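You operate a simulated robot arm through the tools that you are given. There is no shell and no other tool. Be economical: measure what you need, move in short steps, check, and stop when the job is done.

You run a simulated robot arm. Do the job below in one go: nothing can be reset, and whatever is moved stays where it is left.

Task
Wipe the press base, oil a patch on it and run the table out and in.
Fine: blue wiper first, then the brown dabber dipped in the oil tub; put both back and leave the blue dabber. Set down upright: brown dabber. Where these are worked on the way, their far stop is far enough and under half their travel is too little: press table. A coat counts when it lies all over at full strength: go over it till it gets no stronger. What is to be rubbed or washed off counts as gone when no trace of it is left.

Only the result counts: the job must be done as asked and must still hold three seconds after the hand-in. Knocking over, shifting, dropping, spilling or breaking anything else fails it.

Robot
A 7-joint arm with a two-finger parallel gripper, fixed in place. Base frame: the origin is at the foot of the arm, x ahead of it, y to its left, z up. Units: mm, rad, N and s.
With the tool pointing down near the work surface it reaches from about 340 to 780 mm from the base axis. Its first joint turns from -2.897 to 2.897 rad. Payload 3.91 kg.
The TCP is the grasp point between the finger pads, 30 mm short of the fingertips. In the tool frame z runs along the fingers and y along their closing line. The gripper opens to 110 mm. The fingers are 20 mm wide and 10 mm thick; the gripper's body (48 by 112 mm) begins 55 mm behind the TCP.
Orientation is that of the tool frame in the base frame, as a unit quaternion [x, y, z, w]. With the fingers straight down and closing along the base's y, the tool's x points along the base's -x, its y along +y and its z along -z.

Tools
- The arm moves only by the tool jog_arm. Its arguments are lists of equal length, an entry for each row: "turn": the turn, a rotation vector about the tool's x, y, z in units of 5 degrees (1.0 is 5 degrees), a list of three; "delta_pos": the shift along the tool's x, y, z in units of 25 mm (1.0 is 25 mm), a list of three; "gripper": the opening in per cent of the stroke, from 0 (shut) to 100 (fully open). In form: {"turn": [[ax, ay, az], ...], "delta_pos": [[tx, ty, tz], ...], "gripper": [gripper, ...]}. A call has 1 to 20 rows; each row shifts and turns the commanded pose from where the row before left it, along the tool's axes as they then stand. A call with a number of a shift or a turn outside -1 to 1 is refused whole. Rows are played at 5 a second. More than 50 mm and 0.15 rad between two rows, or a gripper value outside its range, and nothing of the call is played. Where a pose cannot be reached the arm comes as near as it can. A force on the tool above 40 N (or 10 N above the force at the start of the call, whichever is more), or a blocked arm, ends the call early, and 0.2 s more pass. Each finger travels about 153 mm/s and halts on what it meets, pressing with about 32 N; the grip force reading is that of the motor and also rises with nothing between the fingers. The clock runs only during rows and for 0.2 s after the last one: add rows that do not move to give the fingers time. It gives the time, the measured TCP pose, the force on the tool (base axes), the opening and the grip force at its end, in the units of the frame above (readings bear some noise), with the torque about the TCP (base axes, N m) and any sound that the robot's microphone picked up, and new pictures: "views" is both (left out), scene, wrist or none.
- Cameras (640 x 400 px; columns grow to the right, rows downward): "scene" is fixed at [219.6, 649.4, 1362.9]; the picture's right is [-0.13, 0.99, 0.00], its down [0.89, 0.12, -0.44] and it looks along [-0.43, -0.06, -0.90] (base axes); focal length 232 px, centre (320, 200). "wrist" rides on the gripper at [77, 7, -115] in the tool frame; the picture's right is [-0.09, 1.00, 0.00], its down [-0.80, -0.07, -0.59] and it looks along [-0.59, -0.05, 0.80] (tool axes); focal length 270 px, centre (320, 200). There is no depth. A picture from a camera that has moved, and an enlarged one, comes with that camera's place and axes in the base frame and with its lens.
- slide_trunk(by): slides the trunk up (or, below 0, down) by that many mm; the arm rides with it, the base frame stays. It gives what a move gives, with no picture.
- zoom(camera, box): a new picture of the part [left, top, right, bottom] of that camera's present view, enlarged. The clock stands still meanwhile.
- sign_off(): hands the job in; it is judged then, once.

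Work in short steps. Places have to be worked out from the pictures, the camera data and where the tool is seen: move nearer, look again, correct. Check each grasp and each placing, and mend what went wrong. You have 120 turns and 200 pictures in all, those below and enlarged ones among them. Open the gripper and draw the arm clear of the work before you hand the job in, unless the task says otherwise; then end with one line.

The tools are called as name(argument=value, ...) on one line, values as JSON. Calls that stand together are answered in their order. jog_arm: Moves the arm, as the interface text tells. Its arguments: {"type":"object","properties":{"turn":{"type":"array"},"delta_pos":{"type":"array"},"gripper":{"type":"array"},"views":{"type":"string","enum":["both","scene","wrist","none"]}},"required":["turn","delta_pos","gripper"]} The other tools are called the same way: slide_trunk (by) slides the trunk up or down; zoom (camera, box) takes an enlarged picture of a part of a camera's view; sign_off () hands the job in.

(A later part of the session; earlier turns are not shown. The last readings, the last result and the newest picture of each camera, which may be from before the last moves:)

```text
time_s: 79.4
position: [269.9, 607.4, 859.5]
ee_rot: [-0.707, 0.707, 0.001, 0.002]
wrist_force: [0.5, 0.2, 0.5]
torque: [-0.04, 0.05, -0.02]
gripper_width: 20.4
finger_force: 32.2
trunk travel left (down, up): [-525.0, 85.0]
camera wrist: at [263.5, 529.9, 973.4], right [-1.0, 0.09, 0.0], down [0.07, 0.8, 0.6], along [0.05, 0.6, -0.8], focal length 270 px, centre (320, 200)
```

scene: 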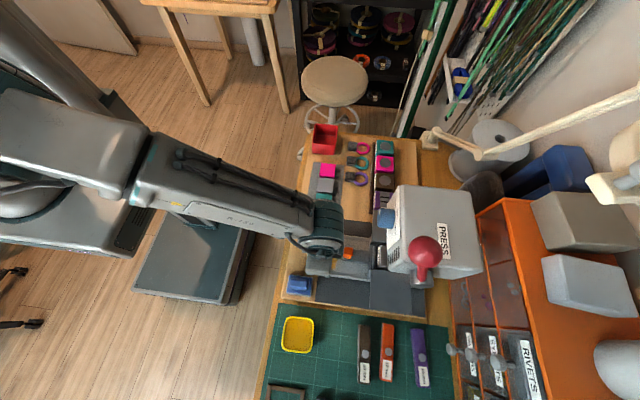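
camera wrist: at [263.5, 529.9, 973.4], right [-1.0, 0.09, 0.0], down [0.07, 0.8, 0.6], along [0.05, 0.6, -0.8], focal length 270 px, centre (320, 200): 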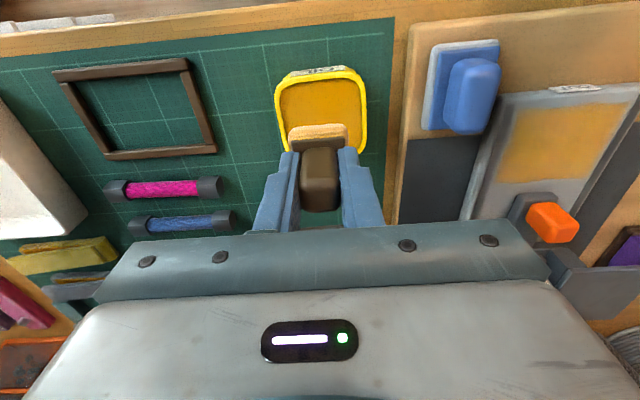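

Centred over the tub. I dip to about z 810, gently.

jog_arm(turn=[[0, 0, 0], [0, 0, 0], [0, 0, 0], [0, 0, 0], [0, 0, 0]], delta_pos=[[0, 0, 0.9], [0, 0, 0.9], [0, 0, 0.16], [0, 0, 0.06], [0, 0, 0]], gripper=[0, 0, 0, 0, 0], views="none")

jog_arm(turn=[[0, 0, 0], [0, 0, 0], [0, 0, 0], [0, 0, 0], [0, 0, 0], [0, 0, 0], [0, 0, 0], [0, 0, 0], [0, 0, 0], [0, 0, 0], [0, 0, 0], [0, 0, 0]], delta_pos=[[0, 0, -0.9], [0, 0, -0.9], [0, 0, -0.6], [-0.15, 0.96, 0], [-0.15, 0.96, 0], [-0.15, 0.96, 0], [-0.15, 0.96, 0], [-0.15, 0.96, 0], [-0.15, 0.96, 0], [-0.15, 0.96, 0], [-0.15, 0.16, 0], [0, 0, 0]], gripper=[0, 0, 0, 0, 0, 0, 0, 0, 0, 0, 0, 0], views="wrist")

```text
time_s: 80.6
position: [270.2, 606.3, 809.6]
ee_rot: [-0.707, 0.708, 0.001, 0.003]
wrist_force: [0.4, 0.0, 0.1]
torque: [-0.04, 0.02, -0.04]
gripper_width: 20.2
finger_force: 32.2
trunk travel left (down, up): [-525.0, 85.0]
```

```text
time_s: 83.2
position: [97.8, 635.8, 870.5]
ee_rot: [-0.706, 0.708, 0.001, 0.002]
wrist_force: [-0.1, -0.4, -0.7]
torque: [-0.01, -0.02, -0.03]
gripper_width: 20.2
finger_force: 31.8
trunk travel left (down, up): [-525.0, 85.0]
camera wrist: at [90.7, 558.6, 984.3], right [-1.0, 0.09, 0.0], down [0.07, 0.8, 0.6], along [0.05, 0.6, -0.8], focal length 270 px, centre (320, 200)
```

wrist: 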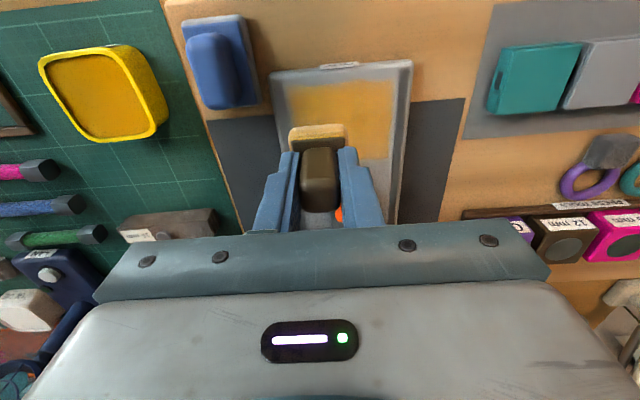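

The dip likely stopped just short of contact. The pad still holds oil though, so I do another round and see whether it gets stronger.

jog_arm(turn=[[0, 0, 0], [0, 0, 0], [0, 0, 0], [0, 0, 0], [0, 0, 0]], delta_pos=[[0, 0, 0.9], [0, 0, 0.9], [0, 0, 0.4], [0, 0, 0.16], [0, 0, 0]], gripper=[0, 0, 0, 0, 0], views="none")

```text
time_s: 84.4
position: [97.9, 636.9, 812.6]
ee_rot: [0.707, -0.707, -0.003, -0.005]
wrist_force: [0.5, -0.8, 14.5]
torque: [-0.12, 0.0, -0.01]
gripper_width: 20.3
finger_force: 32.0
trunk travel left (down, up): [-525.0, 85.0]
```

Contact at 14.5 N. Another full set of strokes over x 60–98 and y 636–666.

jog_arm(turn=[[0, 0, 0], [0, 0, 0], [0, 0, 0], [0, 0, 0], [0, 0, 0], [0, 0, 0], [0, 0, 0], [0, 0, 0], [0, 0, 0], [0, 0, 0], [0, 0, 0], [0, 0, 0], [0, 0, 0], [0, 0, 0], [0, 0, 0], [0, 0, 0], [0, 0, 0], [0, 0, 0], [0, 0, 0], [0, 0, 0]], delta_pos=[[0, 0.5, 0], [0, 0.5, 0], [0, 0.5, 0], [0, -0.5, 0], [0, -0.5, 0], [0, -0.5, 0], [-0.6, 0, 0], [0, 0.5, 0], [0, 0.5, 0], [0, 0.5, 0], [0, -0.5, 0], [0, -0.5, 0], [0, -0.5, 0], [-0.6, 0, 0], [0, 0.5, 0], [0, 0.5, 0], [0, 0.5, 0], [0, -0.5, 0], [0, -0.5, 0], [0, -0.5, 0]], gripper=[0, 0, 0, 0, 0, 0, 0, 0, 0, 0, 0, 0, 0, 0, 0, 0, 0, 0, 0, 0], views="none")

jog_arm(turn=[[0, 0, 0], [0, 0, 0], [0, 0, 0], [0, 0, 0], [0, 0, 0], [0, 0, 0], [0, 0, 0], [0, 0, 0], [0, 0, 0], [0, 0, 0], [0, 0, 0], [0, 0, 0], [0, 0, 0], [0, 0, 0], [0, 0, 0], [0, 0, 0], [0, 0, 0], [0, 0, 0], [0, 0, 0]], delta_pos=[[0.6, 0, 0], [0.6, 0, 0], [-0.6, 0, 0], [-0.6, 0, 0], [0, 0.5, 0], [0.6, 0, 0], [0.6, 0, 0], [-0.6, 0, 0], [-0.6, 0, 0], [0, 0.5, 0], [0.6, 0, 0], [0.6, 0, 0], [-0.6, 0, 0], [-0.6, 0, 0], [0, 0.5, 0], [0.6, 0, 0], [0.6, 0, 0], [-0.6, 0, 0], [-0.6, 0, 0]], gripper=[0, 0, 0, 0, 0, 0, 0, 0, 0, 0, 0, 0, 0, 0, 0, 0, 0, 0, 0], views="none")

jog_arm(turn=[[0, 0, 0], [0, 0, 0], [0, 0, 0], [0, 0, 0], [0, 0, 0], [0, 0, 0], [0, 0, 0], [0, 0, 0]], delta_pos=[[0, 0, -1], [0, 0, -1], [0.2, -0.9, 0], [0.2, -0.9, 0], [0.2, -0.9, 0], [0.2, -0.9, 0], [0.2, -0.9, 0], [0, 0, 0]], gripper=[0, 0, 0, 0, 0, 0, 0, 0], views="wrist")

zoom(camera="wrist", box=[330, 40, 530, 230])

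```text
time_s: 88.6
position: [98.3, 666.3, 812.8]
ee_rot: [-0.706, 0.708, 0.002, 0.003]
wrist_force: [-6.1, 0.2, 18.9]
torque: [0.0, 0.26, -0.02]
gripper_width: 20.2
finger_force: 31.9
trunk travel left (down, up): [-525.0, 85.0]
```

```text
time_s: 92.6
position: [61.2, 663.7, 812.1]
ee_rot: [0.707, -0.707, -0.002, -0.003]
wrist_force: [0.8, -7.5, 20.1]
torque: [-0.36, 0.02, -0.03]
gripper_width: 20.2
finger_force: 32.0
trunk travel left (down, up): [-525.0, 85.0]
```

```text
time_s: 94.4
position: [173.1, 641.3, 859.8]
ee_rot: [-0.707, 0.707, 0.001, 0.002]
wrist_force: [0.2, 0.1, -0.4]
torque: [0.01, 0.02, 0.02]
gripper_width: 20.0
finger_force: 31.7
trunk travel left (down, up): [-525.0, 85.0]
camera wrist: at [166.3, 564.7, 973.8], right [-1.0, 0.09, 0.0], down [0.07, 0.8, 0.6], along [0.05, 0.6, -0.8], focal length 270 px, centre (320, 200)
```

wrist: 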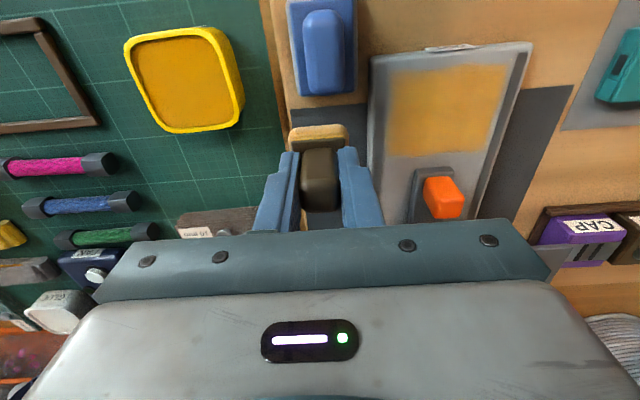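

```text
2.11 times, centred on (430, 135) of wrist
camera zoom: at [166.3, 564.7, 973.8], right [-1.0, 0.09, 0.0], down [0.07, 0.8, 0.6], along [0.05, 0.6, -0.8], focal length 569 px, centre (88, 337)
```

zoom: 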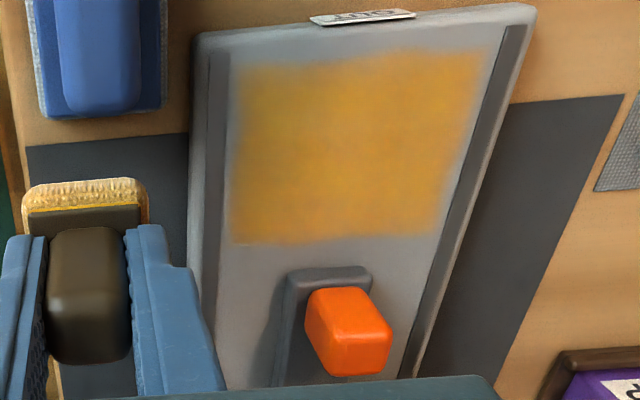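

No visible change this time, but the pad looks paler. I'll do one proper dip and a final pass to rule out a dry pad.

jog_arm(turn=[[0, 0, 0], [0, 0, 0], [0, 0, 0], [0, 0, 0], [0, 0, 0], [0, 0, 0], [0, 0, 0], [0, 0, 0]], delta_pos=[[0.2, -0.96, -0.2], [0.38, -0.96, 0], [0.4, -0.96, 0], [0.42, -0.98, 0.2], [0, 0, 0.9], [0, 0, 0.9], [0, 0, 0.22], [0, 0, 0]], gripper=[0, 0, 0, 0, 0, 0, 0, 0], views="none")

jog_arm(turn=[[0, 0, 0], [0, 0, 0]], delta_pos=[[0, 0, 0.08], [0, 0, 0]], gripper=[0, 0], views="wrist")

```text
time_s: 96.2
position: [268.4, 605.3, 812.0]
ee_rot: [-0.707, 0.708, 0.002, 0.003]
wrist_force: [0.3, -0.3, -0.4]
torque: [0.03, -0.01, -0.01]
gripper_width: 20.1
finger_force: 31.7
trunk travel left (down, up): [-525.0, 85.0]
```

```text
time_s: 96.8
position: [269.6, 605.9, 810.5]
ee_rot: [-0.707, 0.707, 0.002, 0.002]
wrist_force: [0.4, 0.1, -0.2]
torque: [-0.02, 0.02, 0.03]
gripper_width: 20.1
finger_force: 32.1
trunk travel left (down, up): [-525.0, 85.0]
camera wrist: at [262.6, 528.9, 923.7], right [-1.0, 0.09, 0.0], down [0.07, 0.8, 0.6], along [0.05, 0.6, -0.8], focal length 270 px, centre (320, 200)
```

wrist: 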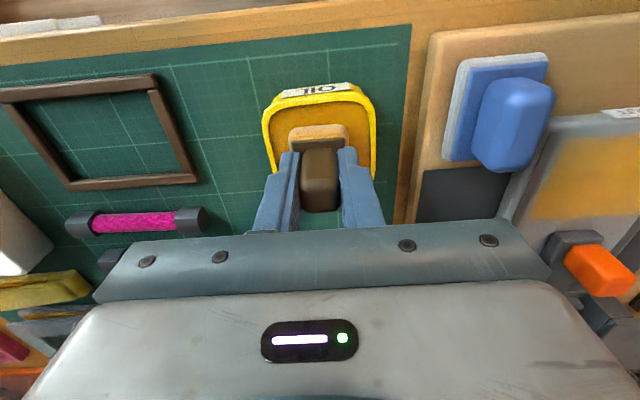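

Still no touch; going 2 mm deeper twice.

jog_arm(turn=[[0, 0, 0], [0, 0, 0]], delta_pos=[[0, 0, 0.08], [0, 0, 0]], gripper=[0, 0], views="none")

jog_arm(turn=[[0, 0, 0], [0, 0, 0]], delta_pos=[[0, 0, 0.08], [0, 0, 0]], gripper=[0, 0], views="wrist")

```text
time_s: 97.4
position: [269.8, 605.2, 809.2]
ee_rot: [0.707, -0.707, -0.003, -0.004]
wrist_force: [-0.8, -1.5, 9.9]
torque: [-0.16, 0.08, 0.01]
gripper_width: 20.0
finger_force: 32.2
trunk travel left (down, up): [-525.0, 85.0]
```

```text
time_s: 98.0
position: [269.1, 604.9, 808.9]
ee_rot: [-0.707, 0.708, 0.003, 0.005]
wrist_force: [0.8, -0.3, 27.6]
torque: [-0.2, 0.05, -0.01]
gripper_width: 20.2
finger_force: 31.4
trunk travel left (down, up): [-525.0, 85.0]
camera wrist: at [262.4, 528.5, 922.0], right [-1.0, 0.09, 0.0], down [0.07, 0.79, 0.6], along [0.06, 0.6, -0.8], focal length 270 px, centre (320, 200)
```

wrist: 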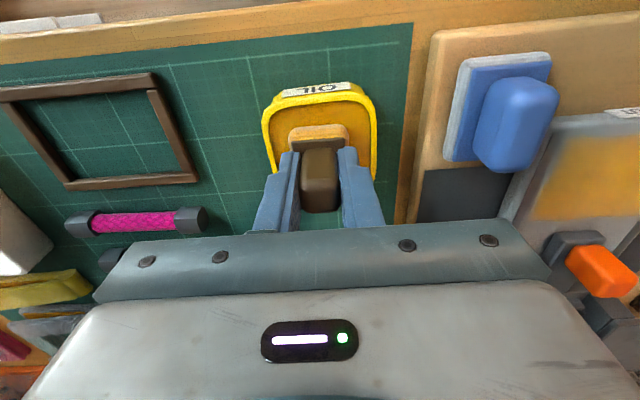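

Dipped with firm contact. Back to the bed for another round.

jog_arm(turn=[[0, 0, 0], [0, 0, 0], [0, 0, 0], [0, 0, 0], [0, 0, 0], [0, 0, 0], [0, 0, 0], [0, 0, 0], [0, 0, 0], [0, 0, 0], [0, 0, 0], [0, 0, 0], [0, 0, 0], [0, 0, 0], [0, 0, 0]], delta_pos=[[0, 0, -0.9], [0, 0, -0.9], [0, 0, -0.76], [-0.15, 0.96, 0], [-0.15, 0.96, 0], [-0.15, 0.96, 0], [-0.15, 0.96, 0], [-0.15, 0.96, 0], [-0.15, 0.96, 0], [-0.17, 0.96, 0], [-0.17, 0.14, 0], [0, 0, 0.9], [0, 0, 0.9], [0, 0, 0.5], [0, 0, 0]], gripper=[0, 0, 0, 0, 0, 0, 0, 0, 0, 0, 0, 0, 0, 0, 0], views="none")

jog_arm(turn=[[0, 0, 0], [0, 0, 0]], delta_pos=[[0, 0, 0.08], [0, 0, 0]], gripper=[0, 0], views="none")

```text
time_s: 101.2
position: [98.2, 638.5, 812.2]
ee_rot: [0.707, -0.707, -0.004, -0.005]
wrist_force: [0.6, -0.4, 20.9]
torque: [-0.15, 0.08, 0.01]
gripper_width: 20.0
finger_force: 32.4
trunk travel left (down, up): [-525.0, 85.0]
```

```text
time_s: 101.8
position: [97.3, 638.8, 812.2]
ee_rot: [0.707, -0.707, -0.004, -0.005]
wrist_force: [1.0, 5.1, 36.9]
torque: [-0.19, 0.06, 0.01]
gripper_width: 20.3
finger_force: 32.2
trunk travel left (down, up): [-525.0, 85.0]
```

Too firm at 37 N, so I back off 3 mm and stroke.

jog_arm(turn=[[0, 0, 0], [0, 0, 0], [0, 0, 0], [0, 0, 0], [0, 0, 0], [0, 0, 0], [0, 0, 0], [0, 0, 0], [0, 0, 0], [0, 0, 0], [0, 0, 0], [0, 0, 0], [0, 0, 0], [0, 0, 0], [0, 0, 0], [0, 0, 0], [0, 0, 0], [0, 0, 0], [0, 0, 0], [0, 0, 0]], delta_pos=[[0.08, 0, -0.11], [0, 0.5, 0], [0, 0.5, 0], [0, 0.5, 0], [0, -0.5, 0], [0, -0.5, 0], [0, -0.5, 0], [-0.6, 0, 0], [0, 0.5, 0], [0, 0.5, 0], [0, 0.5, 0], [0, -0.5, 0], [0, -0.5, 0], [0, -0.5, 0], [-0.6, 0, 0], [0, 0.5, 0], [0, 0.5, 0], [0, 0.5, 0], [0, 0, 0], [0, 0, 0]], gripper=[0, 0, 0, 0, 0, 0, 0, 0, 0, 0, 0, 0, 0, 0, 0, 0, 0, 0, 0, 0], views="none")

jog_arm(turn=[[0, 0, 0], [0, 0, 0], [0, 0, 0], [0, 0, 0], [0, 0, 0], [0, 0, 0], [0, 0, 0], [0, 0, 0], [0, 0, 0], [0, 0, 0], [0, 0, 0], [0, 0, 0], [0, 0, 0], [0, 0, 0], [0, 0, 0], [0, 0, 0], [0, 0, 0], [0, 0, 0], [0, 0, 0]], delta_pos=[[0.6, 0, 0], [0.6, 0, 0], [-0.6, 0, 0], [-0.6, 0, 0], [0, -0.5, 0], [0.6, 0, 0], [0.6, 0, 0], [-0.6, 0, 0], [-0.6, 0, 0], [0, -0.5, 0], [0.6, 0, 0], [0.6, 0, 0], [-0.6, 0, 0], [-0.6, 0, 0], [0, -0.5, 0], [0.6, 0, 0], [0.6, 0, 0], [-0.6, 0, 0], [-0.6, 0, 0]], gripper=[0, 0, 0, 0, 0, 0, 0, 0, 0, 0, 0, 0, 0, 0, 0, 0, 0, 0, 0], views="none")

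jog_arm(turn=[[0, 0, 0], [0, 0, 0], [0, 0, 0], [0, 0, 0], [0, 0, 0], [0, 0, 0]], delta_pos=[[0, 0, -1], [0, 0, -1], [0.4, -1, 0], [0.4, -1, 0], [0.3, -1, 0], [0, 0, 0]], gripper=[0, 0, 0, 0, 0, 0], views="wrist")

zoom(camera="wrist", box=[330, 40, 530, 230])

```text
time_s: 106.0
position: [59.1, 666.3, 813.5]
ee_rot: [-0.707, 0.708, 0.002, 0.002]
wrist_force: [1.4, -0.1, 10.6]
torque: [0.03, -0.03, -0.05]
gripper_width: 20.2
finger_force: 32.0
trunk travel left (down, up): [-525.0, 85.0]
```

```text
time_s: 110.0
position: [97.7, 663.8, 812.6]
ee_rot: [0.707, -0.707, -0.001, -0.002]
wrist_force: [0.6, -4.7, 11.0]
torque: [-0.15, -0.03, -0.05]
gripper_width: 20.2
finger_force: 32.0
trunk travel left (down, up): [-525.0, 85.0]
```

```text
time_s: 111.4
position: [172.1, 639.2, 860.1]
ee_rot: [-0.707, 0.708, 0.002, 0.003]
wrist_force: [-0.2, 0.6, -0.6]
torque: [0.02, -0.01, 0.02]
gripper_width: 20.0
finger_force: 32.5
trunk travel left (down, up): [-525.0, 85.0]
camera wrist: at [166.4, 562.0, 974.6], right [-1.0, 0.09, 0.0], down [0.07, 0.8, 0.6], along [0.05, 0.6, -0.8], focal length 270 px, centre (320, 200)
```

wrist: 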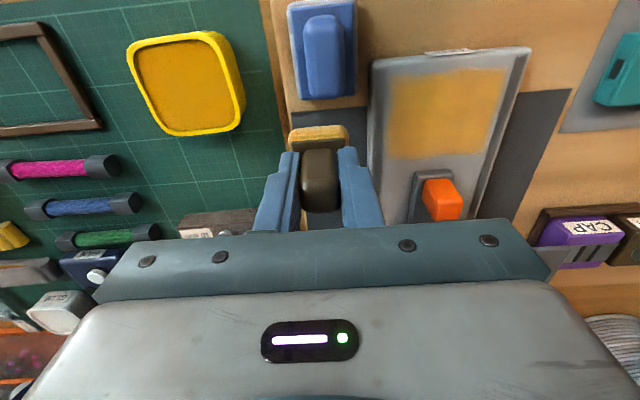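

```text
2.11 times, centred on (430, 135) of wrist
camera zoom: at [166.4, 562.0, 974.6], right [-1.0, 0.09, 0.0], down [0.07, 0.8, 0.6], along [0.05, 0.6, -0.8], focal length 569 px, centre (88, 337)
```

zoom: 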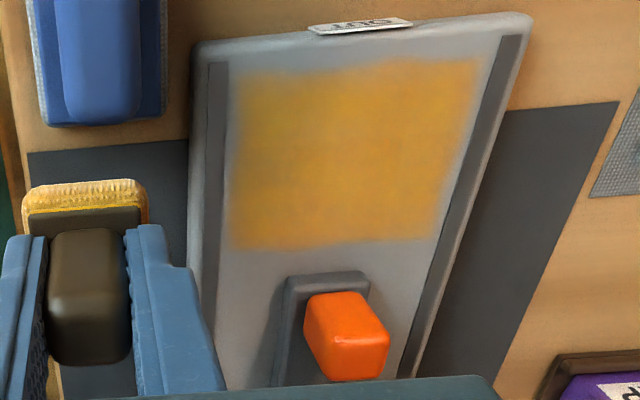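

The coat got no stronger, so it is at full strength. I return the dabber to above (255.7, 676.3).

jog_arm(turn=[[0, 0, 0], [0, 0, 0], [0, 0, 0], [0, 0, 0], [0, 0, 0], [0, 0, 0], [0, 0, 0], [0, 0, 0]], delta_pos=[[-0.37, -0.83, 0], [-0.37, -0.83, 0], [-0.37, -0.83, 0], [-0.37, -0.83, 0], [0, 0, 0.9], [0, 0, 0.8], [0, 0, 0.6], [0, 0, 0]], gripper=[0, 0, 0, 0, 0, 0, 0, 0], views="wrist")

zoom(camera="wrist", box=[200, 60, 440, 240])

```text
time_s: 113.2
position: [257.5, 676.0, 804.3]
ee_rot: [-0.707, 0.707, 0.001, 0.002]
wrist_force: [-0.5, 0.0, -1.1]
torque: [-0.01, 0.0, 0.02]
gripper_width: 19.9
finger_force: 32.0
trunk travel left (down, up): [-525.0, 85.0]
camera wrist: at [250.1, 598.8, 918.4], right [-1.0, 0.09, 0.0], down [0.07, 0.8, 0.6], along [0.05, 0.6, -0.8], focal length 270 px, centre (320, 200)
```

wrist: 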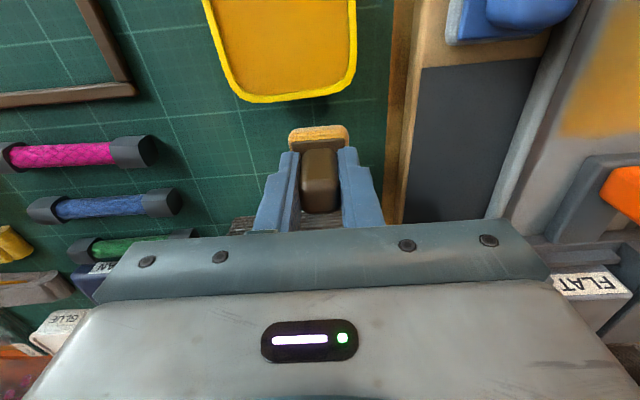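

```text
2.22 times, centred on (320, 150) of wrist
camera zoom: at [250.1, 598.8, 918.4], right [-1.0, 0.09, 0.0], down [0.07, 0.8, 0.6], along [0.05, 0.6, -0.8], focal length 601 px, centre (320, 311)
```

zoom: 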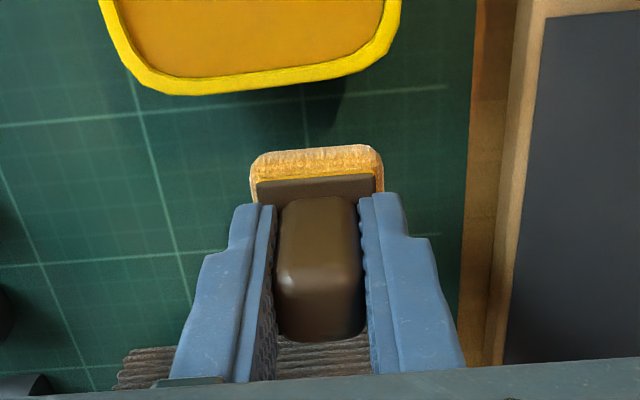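

The dabber slid about 10 mm up in the grip at the first dip but is still upright, so it should touch the mat at TCP z≈779. I descend carefully.

jog_arm(turn=[[0, 0, 0], [0, 0, 0], [0, 0, 0]], delta_pos=[[0, 0.06, 0.4], [0, 0, 0.36], [0, 0, 0]], gripper=[0, 0, 0], views="none")

jog_arm(turn=[[0, 0, 0], [0, 0, 0]], delta_pos=[[0, 0, 0.1], [0, 0, 0]], gripper=[0, 0], views="none")

jog_arm(turn=[[0, 0, 0], [0, 0, 0]], delta_pos=[[0, 0, 0.08], [0, 0, 0]], gripper=[0, 0], views="wrist")

```text
time_s: 114.0
position: [255.4, 675.4, 786.2]
ee_rot: [-0.707, 0.707, 0.001, 0.002]
wrist_force: [0.8, -0.4, -0.7]
torque: [-0.02, -0.01, -0.03]
gripper_width: 20.2
finger_force: 31.6
trunk travel left (down, up): [-525.0, 85.0]
```

```text
time_s: 114.6
position: [254.1, 674.4, 785.4]
ee_rot: [0.707, -0.707, -0.001, -0.002]
wrist_force: [-0.1, -0.3, -0.3]
torque: [-0.02, 0.03, -0.01]
gripper_width: 19.9
finger_force: 32.4
trunk travel left (down, up): [-525.0, 85.0]
```

```text
time_s: 115.2
position: [254.5, 675.5, 782.4]
ee_rot: [-0.707, 0.707, 0.001, 0.002]
wrist_force: [-0.3, -0.1, 0.6]
torque: [-0.03, -0.02, -0.01]
gripper_width: 20.0
finger_force: 31.9
trunk travel left (down, up): [-525.0, 85.0]
camera wrist: at [247.7, 598.0, 896.5], right [-1.0, 0.09, 0.0], down [0.07, 0.8, 0.6], along [0.05, 0.6, -0.8], focal length 270 px, centre (320, 200)
```

wrist: 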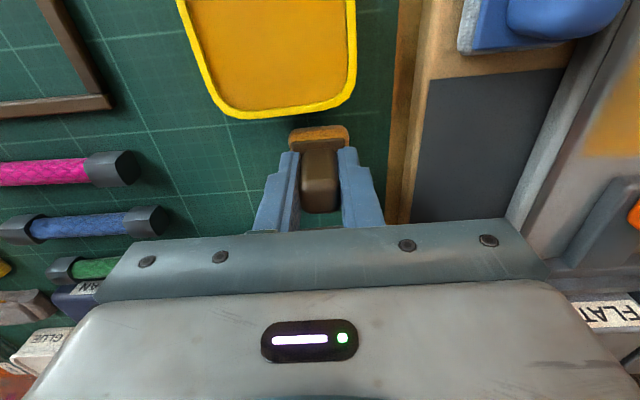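

No contact at 782; I step 1.5 mm at a time.

jog_arm(turn=[[0, 0, 0], [0, 0, 0]], delta_pos=[[0, -0.04, 0.06], [0, 0, 0]], gripper=[0, 0], views="none")

jog_arm(turn=[[0, 0, 0], [0, 0, 0]], delta_pos=[[0, 0, 0.06], [0, 0, 0]], gripper=[0, 0], views="none")

jog_arm(turn=[[0, 0, 0], [0, 0, 0]], delta_pos=[[0, 0, 0.06], [0, 0, 0]], gripper=[0, 0], views="none")

```text
time_s: 115.8
position: [255.7, 674.4, 780.5]
ee_rot: [0.708, -0.707, -0.001, -0.002]
wrist_force: [-0.2, 0.0, -0.3]
torque: [0.05, 0.02, 0.0]
gripper_width: 20.3
finger_force: 31.7
trunk travel left (down, up): [-525.0, 85.0]
```

```text
time_s: 116.4
position: [254.9, 674.8, 779.5]
ee_rot: [-0.707, 0.707, 0.002, 0.003]
wrist_force: [0.0, -0.8, 3.5]
torque: [-0.01, 0.05, -0.02]
gripper_width: 20.1
finger_force: 32.1
trunk travel left (down, up): [-525.0, 85.0]
```

```text
time_s: 117.0
position: [255.9, 676.0, 778.4]
ee_rot: [0.707, -0.707, -0.002, -0.003]
wrist_force: [-0.2, 1.1, 12.5]
torque: [0.0, 0.09, 0.0]
gripper_width: 20.2
finger_force: 31.6
trunk travel left (down, up): [-525.0, 85.0]
```

Resting on the mat as predicted. I ease up 1.5 mm, open gradually to 45 %, and rise.

jog_arm(turn=[[0, 0, 0], [0, 0, 0], [0, 0, 0], [0, 0, 0], [0, 0, 0], [0, 0, 0], [0, 0, 0], [0, 0, 0]], delta_pos=[[0, 0, -0.06], [0, 0, 0], [0, 0, 0], [0, 0, 0], [0, 0, -0.5], [0, 0, -0.9], [0, 0, -0.9], [0, 0, 0]], gripper=[0, 22, 30, 45, 45, 45, 45, 45])

zoom(camera="wrist", box=[200, 60, 440, 240])

```text
time_s: 118.8
position: [254.1, 674.6, 836.8]
ee_rot: [-0.707, 0.707, 0.001, 0.002]
wrist_force: [-1.0, -0.1, -0.7]
torque: [0.06, 0.0, 0.04]
gripper_width: 49.4
finger_force: 0.0
trunk travel left (down, up): [-525.0, 85.0]
camera wrist: at [247.1, 597.6, 950.6], right [-1.0, 0.09, 0.0], down [0.07, 0.8, 0.6], along [0.05, 0.6, -0.8], focal length 270 px, centre (320, 200)
```

scene: 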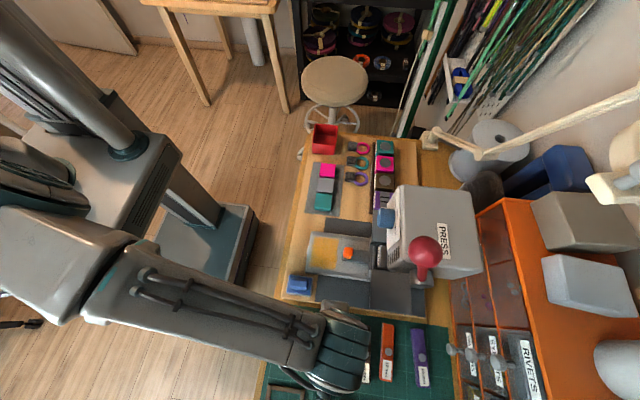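
wrist: 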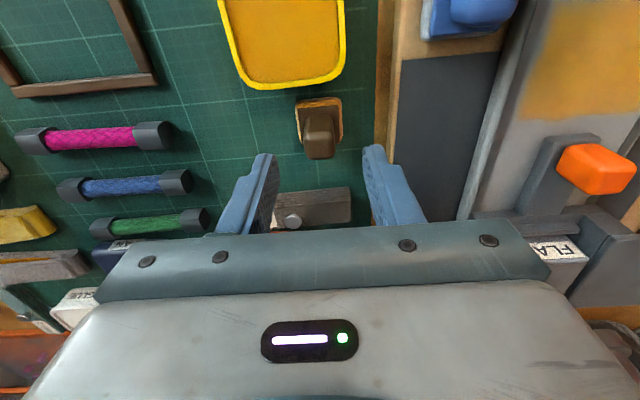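

```text
2.22 times, centred on (320, 150) of wrist
camera zoom: at [247.1, 597.6, 950.6], right [-1.0, 0.09, 0.0], down [0.07, 0.8, 0.6], along [0.05, 0.6, -0.8], focal length 601 px, centre (320, 311)
```

zoom: 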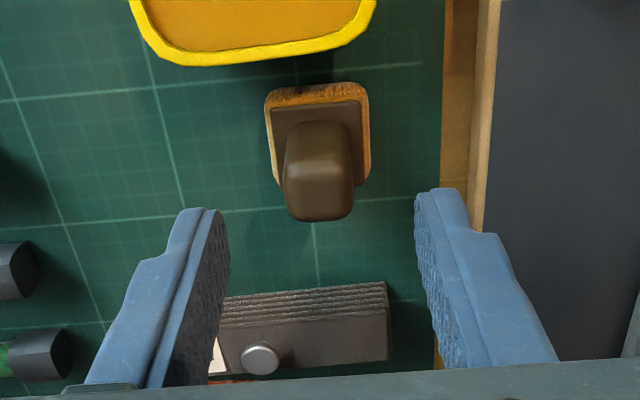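

The dabber stands upright in its place. Next is the table handle at about (80,698,797). The dial overhangs near y 740, so I'll lean the hand back 30° and approach from the robot's side.

jog_arm(turn=[[0, 0, 0], [0, 0, 0], [0, 0, 0], [0, 0, 0], [0, 0, 0], [0, 0, 0], [0, 0, 0], [0, 0, 0], [0, 0, 0], [0, -1, 0], [0, -1, 0], [0, -1, 0], [0, -1, 0], [0, -1, 0], [0, -1, 0], [0, 0, 0]], delta_pos=[[0, 0, -1], [0, 0, -1], [0.15, 1, 0], [0.15, 1, 0], [0.15, 1, 0], [0.15, 1, 0], [0.15, 1, 0], [0.15, 1, 0], [0.1, 0.96, 0], [0, 0, 0], [0, 0, 0], [0, 0, 0], [0, 0, 0], [0, 0, 0], [0, 0, 0], [0, 0, 0]], gripper=[45, 45, 45, 45, 45, 45, 45, 45, 45, 45, 45, 45, 45, 45, 45, 45])

zoom(camera="wrist", box=[200, 60, 440, 240])

```text
time_s: 122.2
position: [81.7, 649.3, 886.2]
ee_rot: [-0.682, 0.683, 0.184, 0.186]
wrist_force: [0.8, 0.0, 0.9]
torque: [-0.01, 0.03, -0.01]
gripper_width: 49.7
finger_force: 0.0
trunk travel left (down, up): [-525.0, 85.0]
camera wrist: at [74.4, 525.1, 945.5], right [-1.0, 0.08, 0.04], down [0.07, 0.39, 0.92], along [0.05, 0.92, -0.39], focal length 270 px, centre (320, 200)
```

scene: 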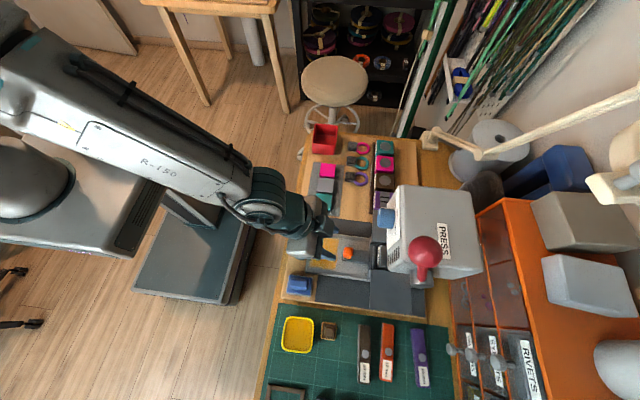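
wrist: 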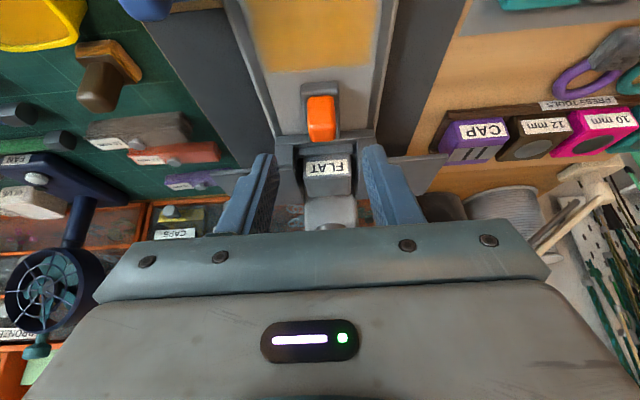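

```text
2.22 times, centred on (320, 150) of wrist
camera zoom: at [74.4, 525.1, 945.5], right [-1.0, 0.08, 0.04], down [0.07, 0.39, 0.92], along [0.05, 0.92, -0.39], focal length 601 px, centre (320, 311)
```

zoom: 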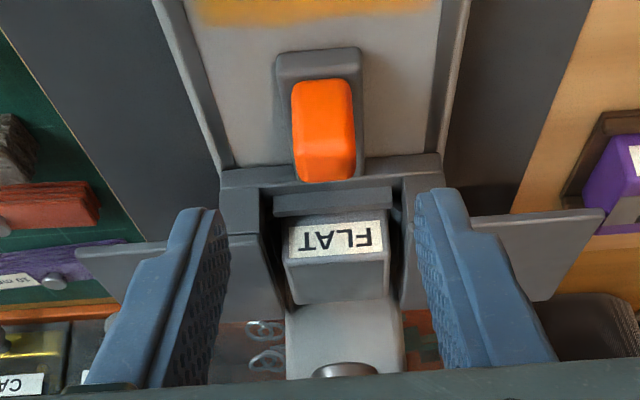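

The knob lies nearly on the tool axis: about 72 mm straight ahead. I advance 55 mm along the tool and look.

jog_arm(turn=[[0, 0, 0], [0, 0, 0], [0, 0, 0], [0, 0, 0]], delta_pos=[[-0.04, 0.07, 0.8], [0, 0, 0.8], [0, 0, 0.6], [0, 0, 0]], gripper=[45, 45, 45, 45])

zoom(camera="wrist", box=[200, 60, 440, 240])

zoom(camera="scene", box=[290, 210, 410, 290])

```text
time_s: 123.2
position: [78.7, 677.1, 838.8]
ee_rot: [0.683, -0.682, -0.185, -0.186]
wrist_force: [0.5, 0.4, 1.0]
torque: [0.0, 0.0, 0.04]
gripper_width: 49.4
finger_force: 0.0
trunk travel left (down, up): [-525.0, 85.0]
camera wrist: at [72.0, 553.7, 898.9], right [-1.0, 0.08, 0.04], down [0.07, 0.39, 0.92], along [0.05, 0.92, -0.39], focal length 270 px, centre (320, 200)
```

scene: 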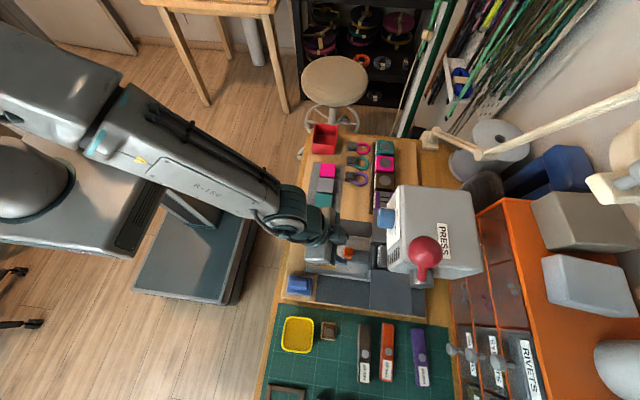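
wrist: 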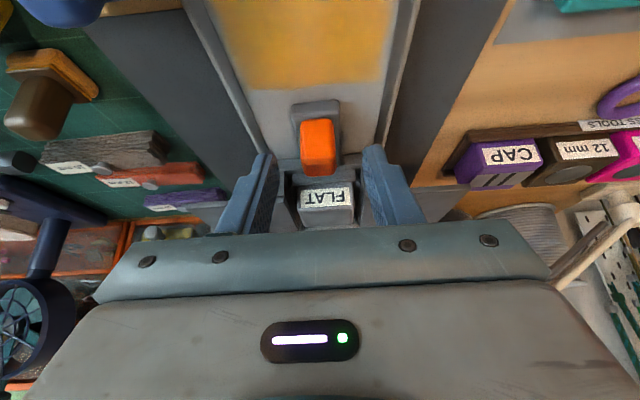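

```text
2.22 times, centred on (320, 150) of wrist
camera zoom: at [72.0, 553.7, 898.9], right [-1.0, 0.08, 0.04], down [0.07, 0.39, 0.92], along [0.05, 0.92, -0.39], focal length 601 px, centre (320, 311)
```

zoom: 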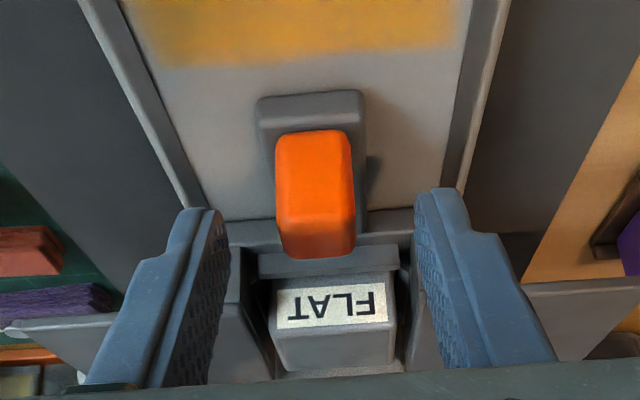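

```text
5.00 times, centred on (350, 250) of scene
camera zoom: at [219.6, 649.4, 1362.9], right [-0.13, 0.99, 0.0], down [0.89, 0.12, -0.44], along [-0.43, -0.06, -0.9], focal length 1158 px, centre (170, -50)
```

zoom: 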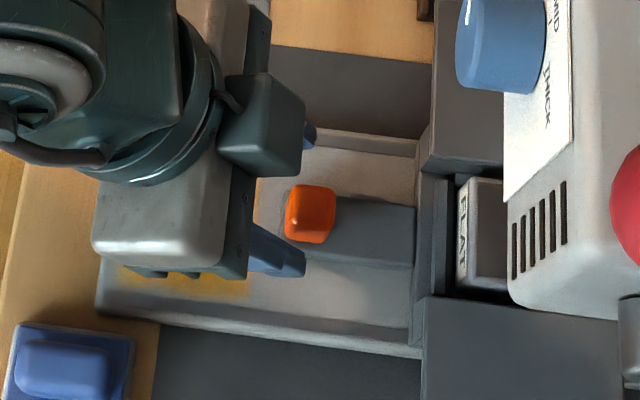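

Aligned. I advance 17 mm more and grip the knob.

jog_arm(turn=[[0, 0, 0], [0, 0, 0], [0, 0, 0], [0, 0, 0], [0, 0, 0], [0, 0, 0]], delta_pos=[[0, -0.05, 0.4], [0, 0, 0.28], [0, 0, 0], [0, 0, 0], [0, 0, 0], [0, 0, 0]], gripper=[45, 45, 35, 25, 0, 0], views="wrist")

zoom(camera="wrist", box=[200, 60, 440, 240])

```text
time_s: 124.6
position: [80.7, 686.1, 822.7]
ee_rot: [-0.682, 0.683, 0.185, 0.185]
wrist_force: [-1.7, 0.5, -0.8]
torque: [0.16, 0.25, -0.06]
gripper_width: 21.7
finger_force: 45.3
trunk travel left (down, up): [-525.0, 85.0]
camera wrist: at [73.3, 562.3, 883.2], right [-1.0, 0.08, 0.04], down [0.07, 0.39, 0.92], along [0.05, 0.92, -0.39], focal length 270 px, centre (320, 200)
```

wrist: 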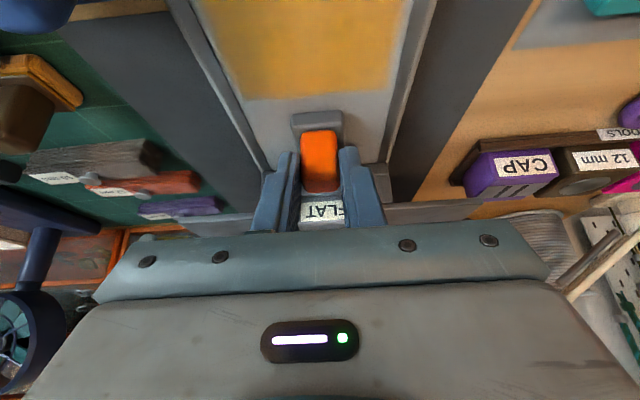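

```text
2.22 times, centred on (320, 150) of wrist
camera zoom: at [73.3, 562.3, 883.2], right [-1.0, 0.08, 0.04], down [0.07, 0.39, 0.92], along [0.05, 0.92, -0.39], focal length 601 px, centre (320, 311)
```

zoom: 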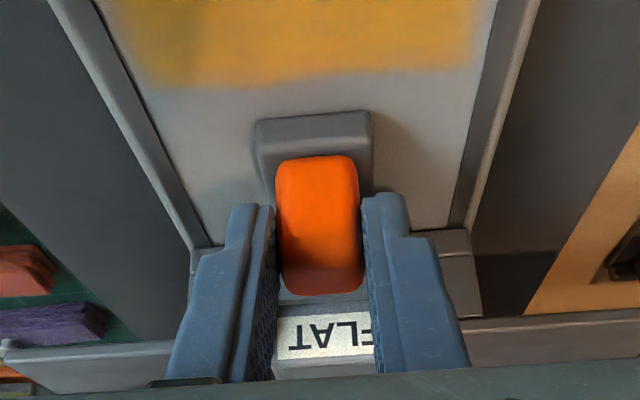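

Knob gripped. I pull straight along −y, 50 mm first.

jog_arm(turn=[[0, 0, 0], [0, 0, 0], [0, 0, 0], [0, 0, 0], [0, 0, 0], [0, 0, 0]], delta_pos=[[0.346, 0, -0.2], [0.346, 0, -0.2], [0.346, 0, -0.2], [0.346, 0, -0.2], [0.346, 0, -0.2], [0, 0, 0]], gripper=[0, 0, 0, 0, 0, 0])

zoom(camera="scene", box=[290, 210, 410, 290])

```text
time_s: 126.0
position: [80.1, 635.8, 823.5]
ee_rot: [0.682, -0.682, -0.185, -0.186]
wrist_force: [-1.4, -0.1, -0.2]
torque: [1.37, 0.07, 0.15]
gripper_width: 22.0
finger_force: 45.3
trunk travel left (down, up): [-525.0, 85.0]
camera wrist: at [73.2, 512.6, 883.0], right [-1.0, 0.08, 0.04], down [0.07, 0.39, 0.92], along [0.05, 0.92, -0.39], focal length 270 px, centre (320, 200)
```

scene: 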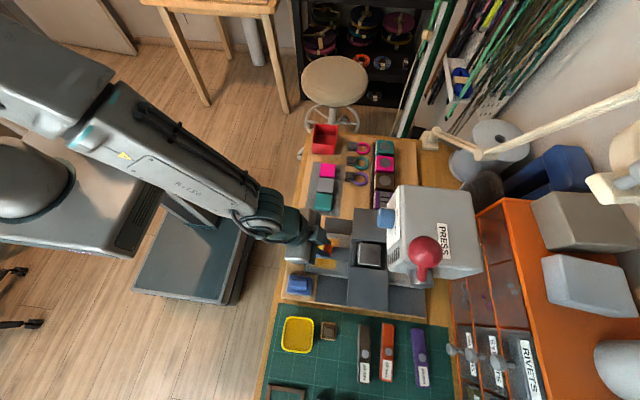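
wrist: 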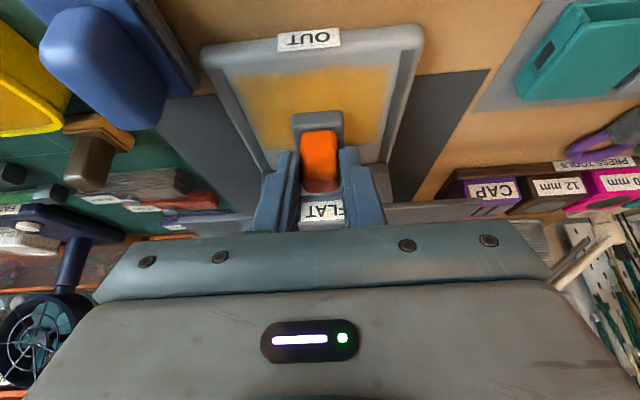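

```text
5.00 times, centred on (350, 250) of scene
camera zoom: at [219.6, 649.4, 1362.9], right [-0.13, 0.99, 0.0], down [0.89, 0.12, -0.44], along [-0.43, -0.06, -0.9], focal length 1158 px, centre (170, -50)
```

zoom: 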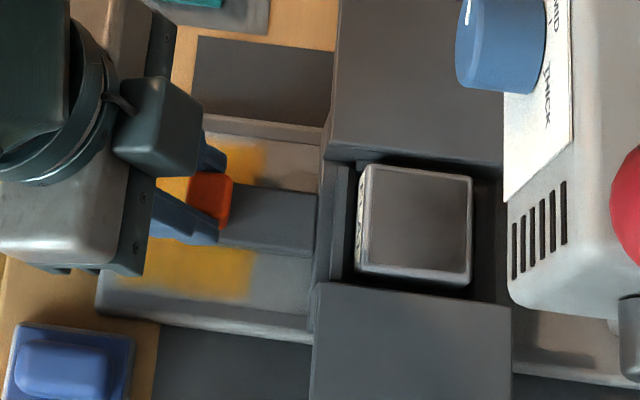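

The whole table, with die and wings, moves along freely. I keep pulling in 10 mm steps toward the stop.

jog_arm(turn=[[0, 0, 0], [0, 0, 0], [0, 0, 0], [0, 0, 0]], delta_pos=[[0.346, 0, -0.2], [0.346, 0, -0.2], [0.346, 0, -0.2], [0, 0, 0]], gripper=[0, 0, 0, 0])

zoom(camera="scene", box=[270, 210, 410, 303])

```text
time_s: 127.0
position: [80.7, 605.1, 823.6]
ee_rot: [-0.683, 0.683, 0.183, 0.184]
wrist_force: [-3.4, -0.3, -11.1]
torque: [1.23, 0.2, -0.06]
gripper_width: 21.9
finger_force: 45.0
trunk travel left (down, up): [-525.0, 85.0]
camera wrist: at [73.2, 482.4, 883.6], right [-1.0, 0.08, 0.04], down [0.07, 0.39, 0.92], along [0.05, 0.92, -0.4], focal length 270 px, centre (320, 200)
```

scene: 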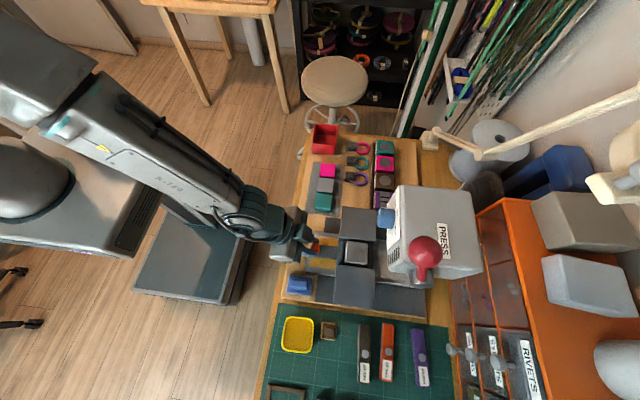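
wrist: 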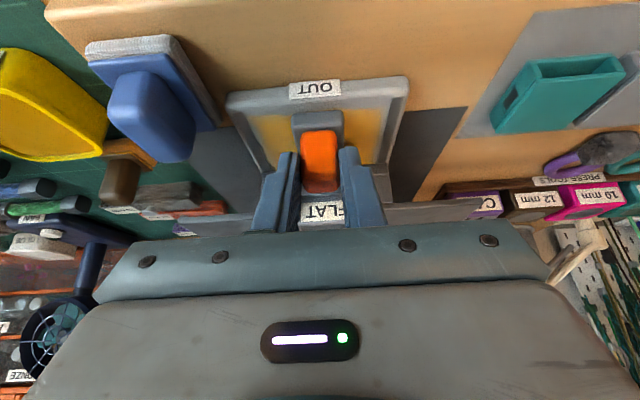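

```text
4.30 times, centred on (340, 256) of scene
camera zoom: at [219.6, 649.4, 1362.9], right [-0.13, 0.99, 0.0], down [0.89, 0.12, -0.44], along [-0.43, -0.06, -0.9], focal length 997 px, centre (234, -43)
```

zoom: 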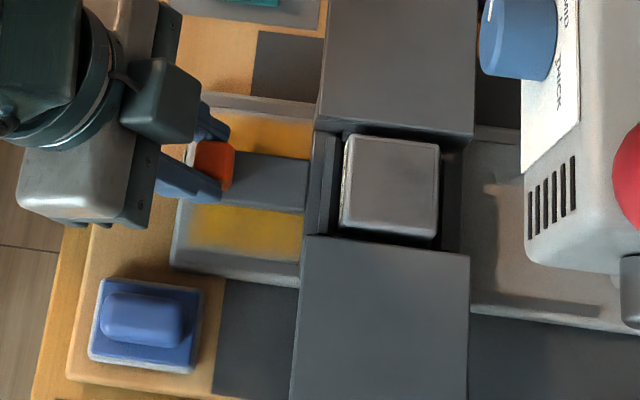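

81 mm out; still moving, and the wing is about 54 mm from the wiper. Continuing 30 mm.

jog_arm(turn=[[0, 0, 0], [0, 0, 0], [0, 0, 0], [0, 0, 0]], delta_pos=[[0.346, 0, -0.2], [0.346, 0, -0.2], [0.346, 0, -0.2], [0, 0, 0]], gripper=[0, 0, 0, 0])

zoom(camera="scene", box=[270, 210, 410, 303])

```text
time_s: 128.0
position: [80.9, 577.9, 824.2]
ee_rot: [0.683, -0.682, -0.184, -0.184]
wrist_force: [-7.0, -1.0, -13.5]
torque: [0.2, 0.27, 0.04]
gripper_width: 21.8
finger_force: 45.3
trunk travel left (down, up): [-525.0, 85.0]
camera wrist: at [73.3, 453.9, 883.5], right [-1.0, 0.08, 0.04], down [0.07, 0.39, 0.92], along [0.05, 0.92, -0.4], focal length 270 px, centre (320, 200)
```

scene: 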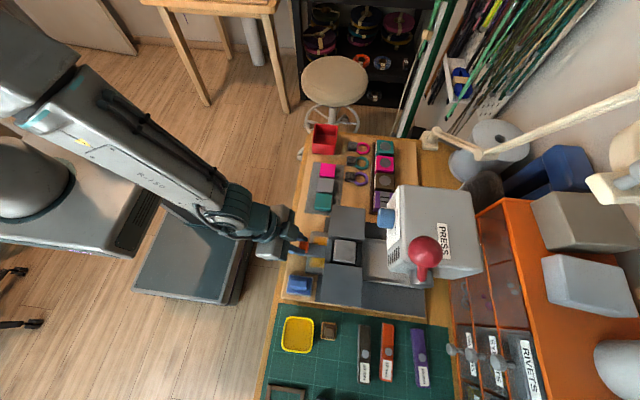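
wrist: 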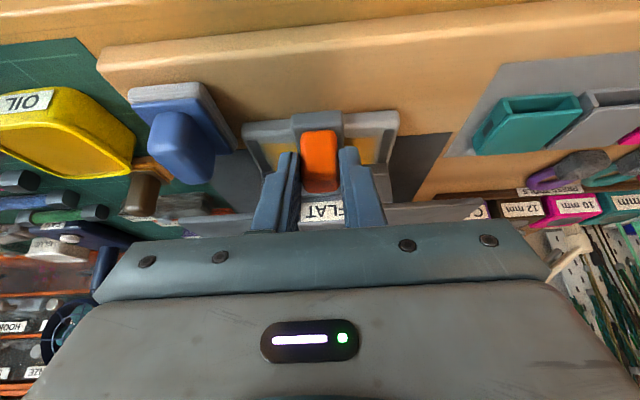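

```text
4.30 times, centred on (340, 256) of scene
camera zoom: at [219.6, 649.4, 1362.9], right [-0.13, 0.99, 0.0], down [0.89, 0.12, -0.44], along [-0.43, -0.06, -0.9], focal length 997 px, centre (234, -43)
```

zoom: 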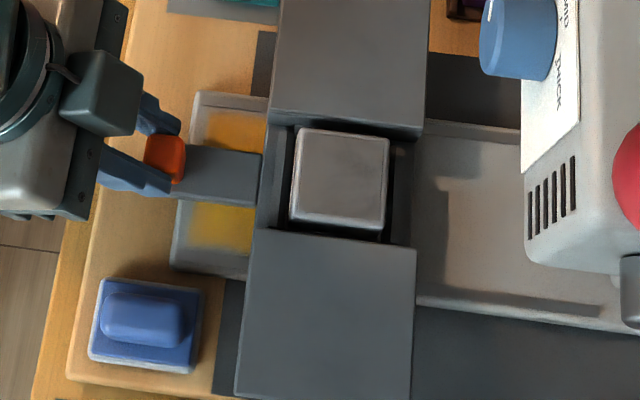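

About 109 mm out, with maybe 14 mm to the end of the dark runway and 26 mm to the wiper. I go on in 5 mm steps, easing the small side load.

jog_arm(turn=[[0, 0, 0], [0, 0, 0], [0, 0, 0]], delta_pos=[[0.173, 0.04, -0.1], [0.173, 0.02, -0.1], [0, 0, 0]], gripper=[0, 0, 0], views="scene")

zoom(camera="scene", box=[270, 210, 410, 303])

```text
time_s: 128.8
position: [80.3, 567.9, 823.3]
ee_rot: [-0.683, 0.683, 0.184, 0.185]
wrist_force: [-4.6, 1.0, -14.1]
torque: [-0.58, 0.06, 0.19]
gripper_width: 22.0
finger_force: 44.3
trunk travel left (down, up): [-525.0, 85.0]
```

scene: 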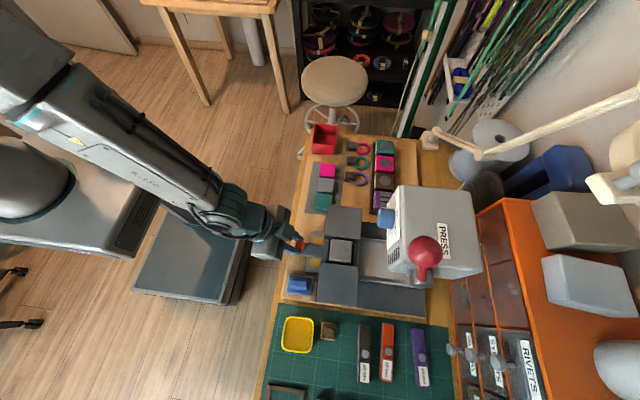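

```text
4.30 times, centred on (340, 256) of scene
camera zoom: at [219.6, 649.4, 1362.9], right [-0.13, 0.99, 0.0], down [0.89, 0.12, -0.44], along [-0.43, -0.06, -0.9], focal length 997 px, centre (234, -43)
```

zoom: 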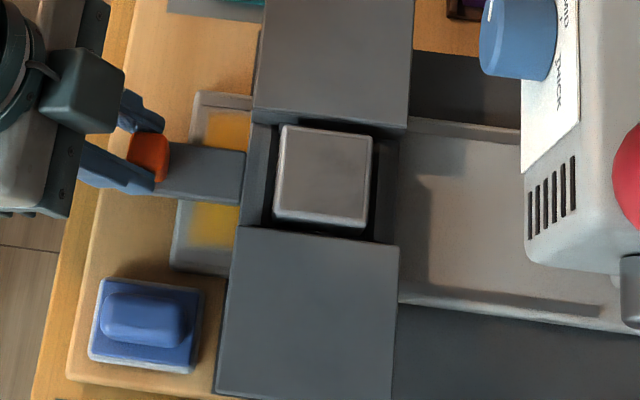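

The wing is at the runway end with ~14 mm to the wiper. I test for the stop with 3 mm steps.

jog_arm(turn=[[0, 0, 0], [0, 0, 0], [0, 0, 0]], delta_pos=[[0.1, 0.02, -0.06], [0.1, 0, -0.06], [0, 0, 0]], gripper=[0, 0, 0], views="scene")

zoom(camera="scene", box=[270, 210, 410, 303])

```text
time_s: 129.6
position: [80.0, 563.0, 822.7]
ee_rot: [0.683, -0.682, -0.185, -0.186]
wrist_force: [-0.6, 1.1, -7.9]
torque: [-1.4, 0.04, 0.07]
gripper_width: 21.7
finger_force: 44.5
trunk travel left (down, up): [-525.0, 85.0]
```

scene: 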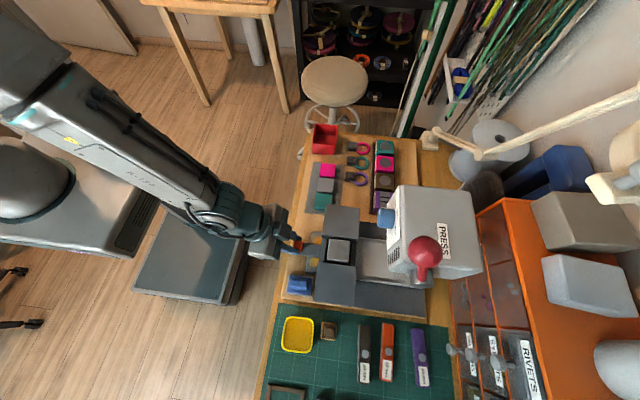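

```text
4.30 times, centred on (340, 256) of scene
camera zoom: at [219.6, 649.4, 1362.9], right [-0.13, 0.99, 0.0], down [0.89, 0.12, -0.44], along [-0.43, -0.06, -0.9], focal length 997 px, centre (234, -43)
```

zoom: 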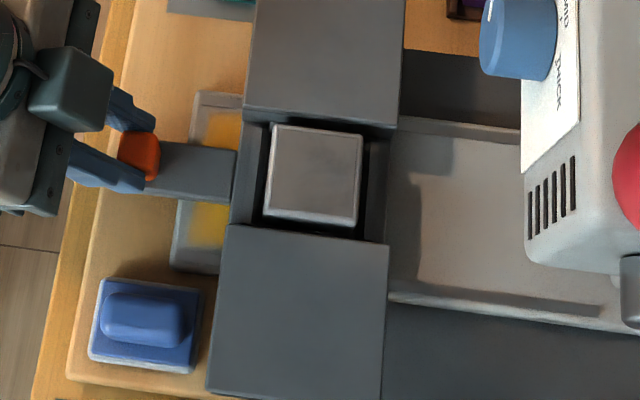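

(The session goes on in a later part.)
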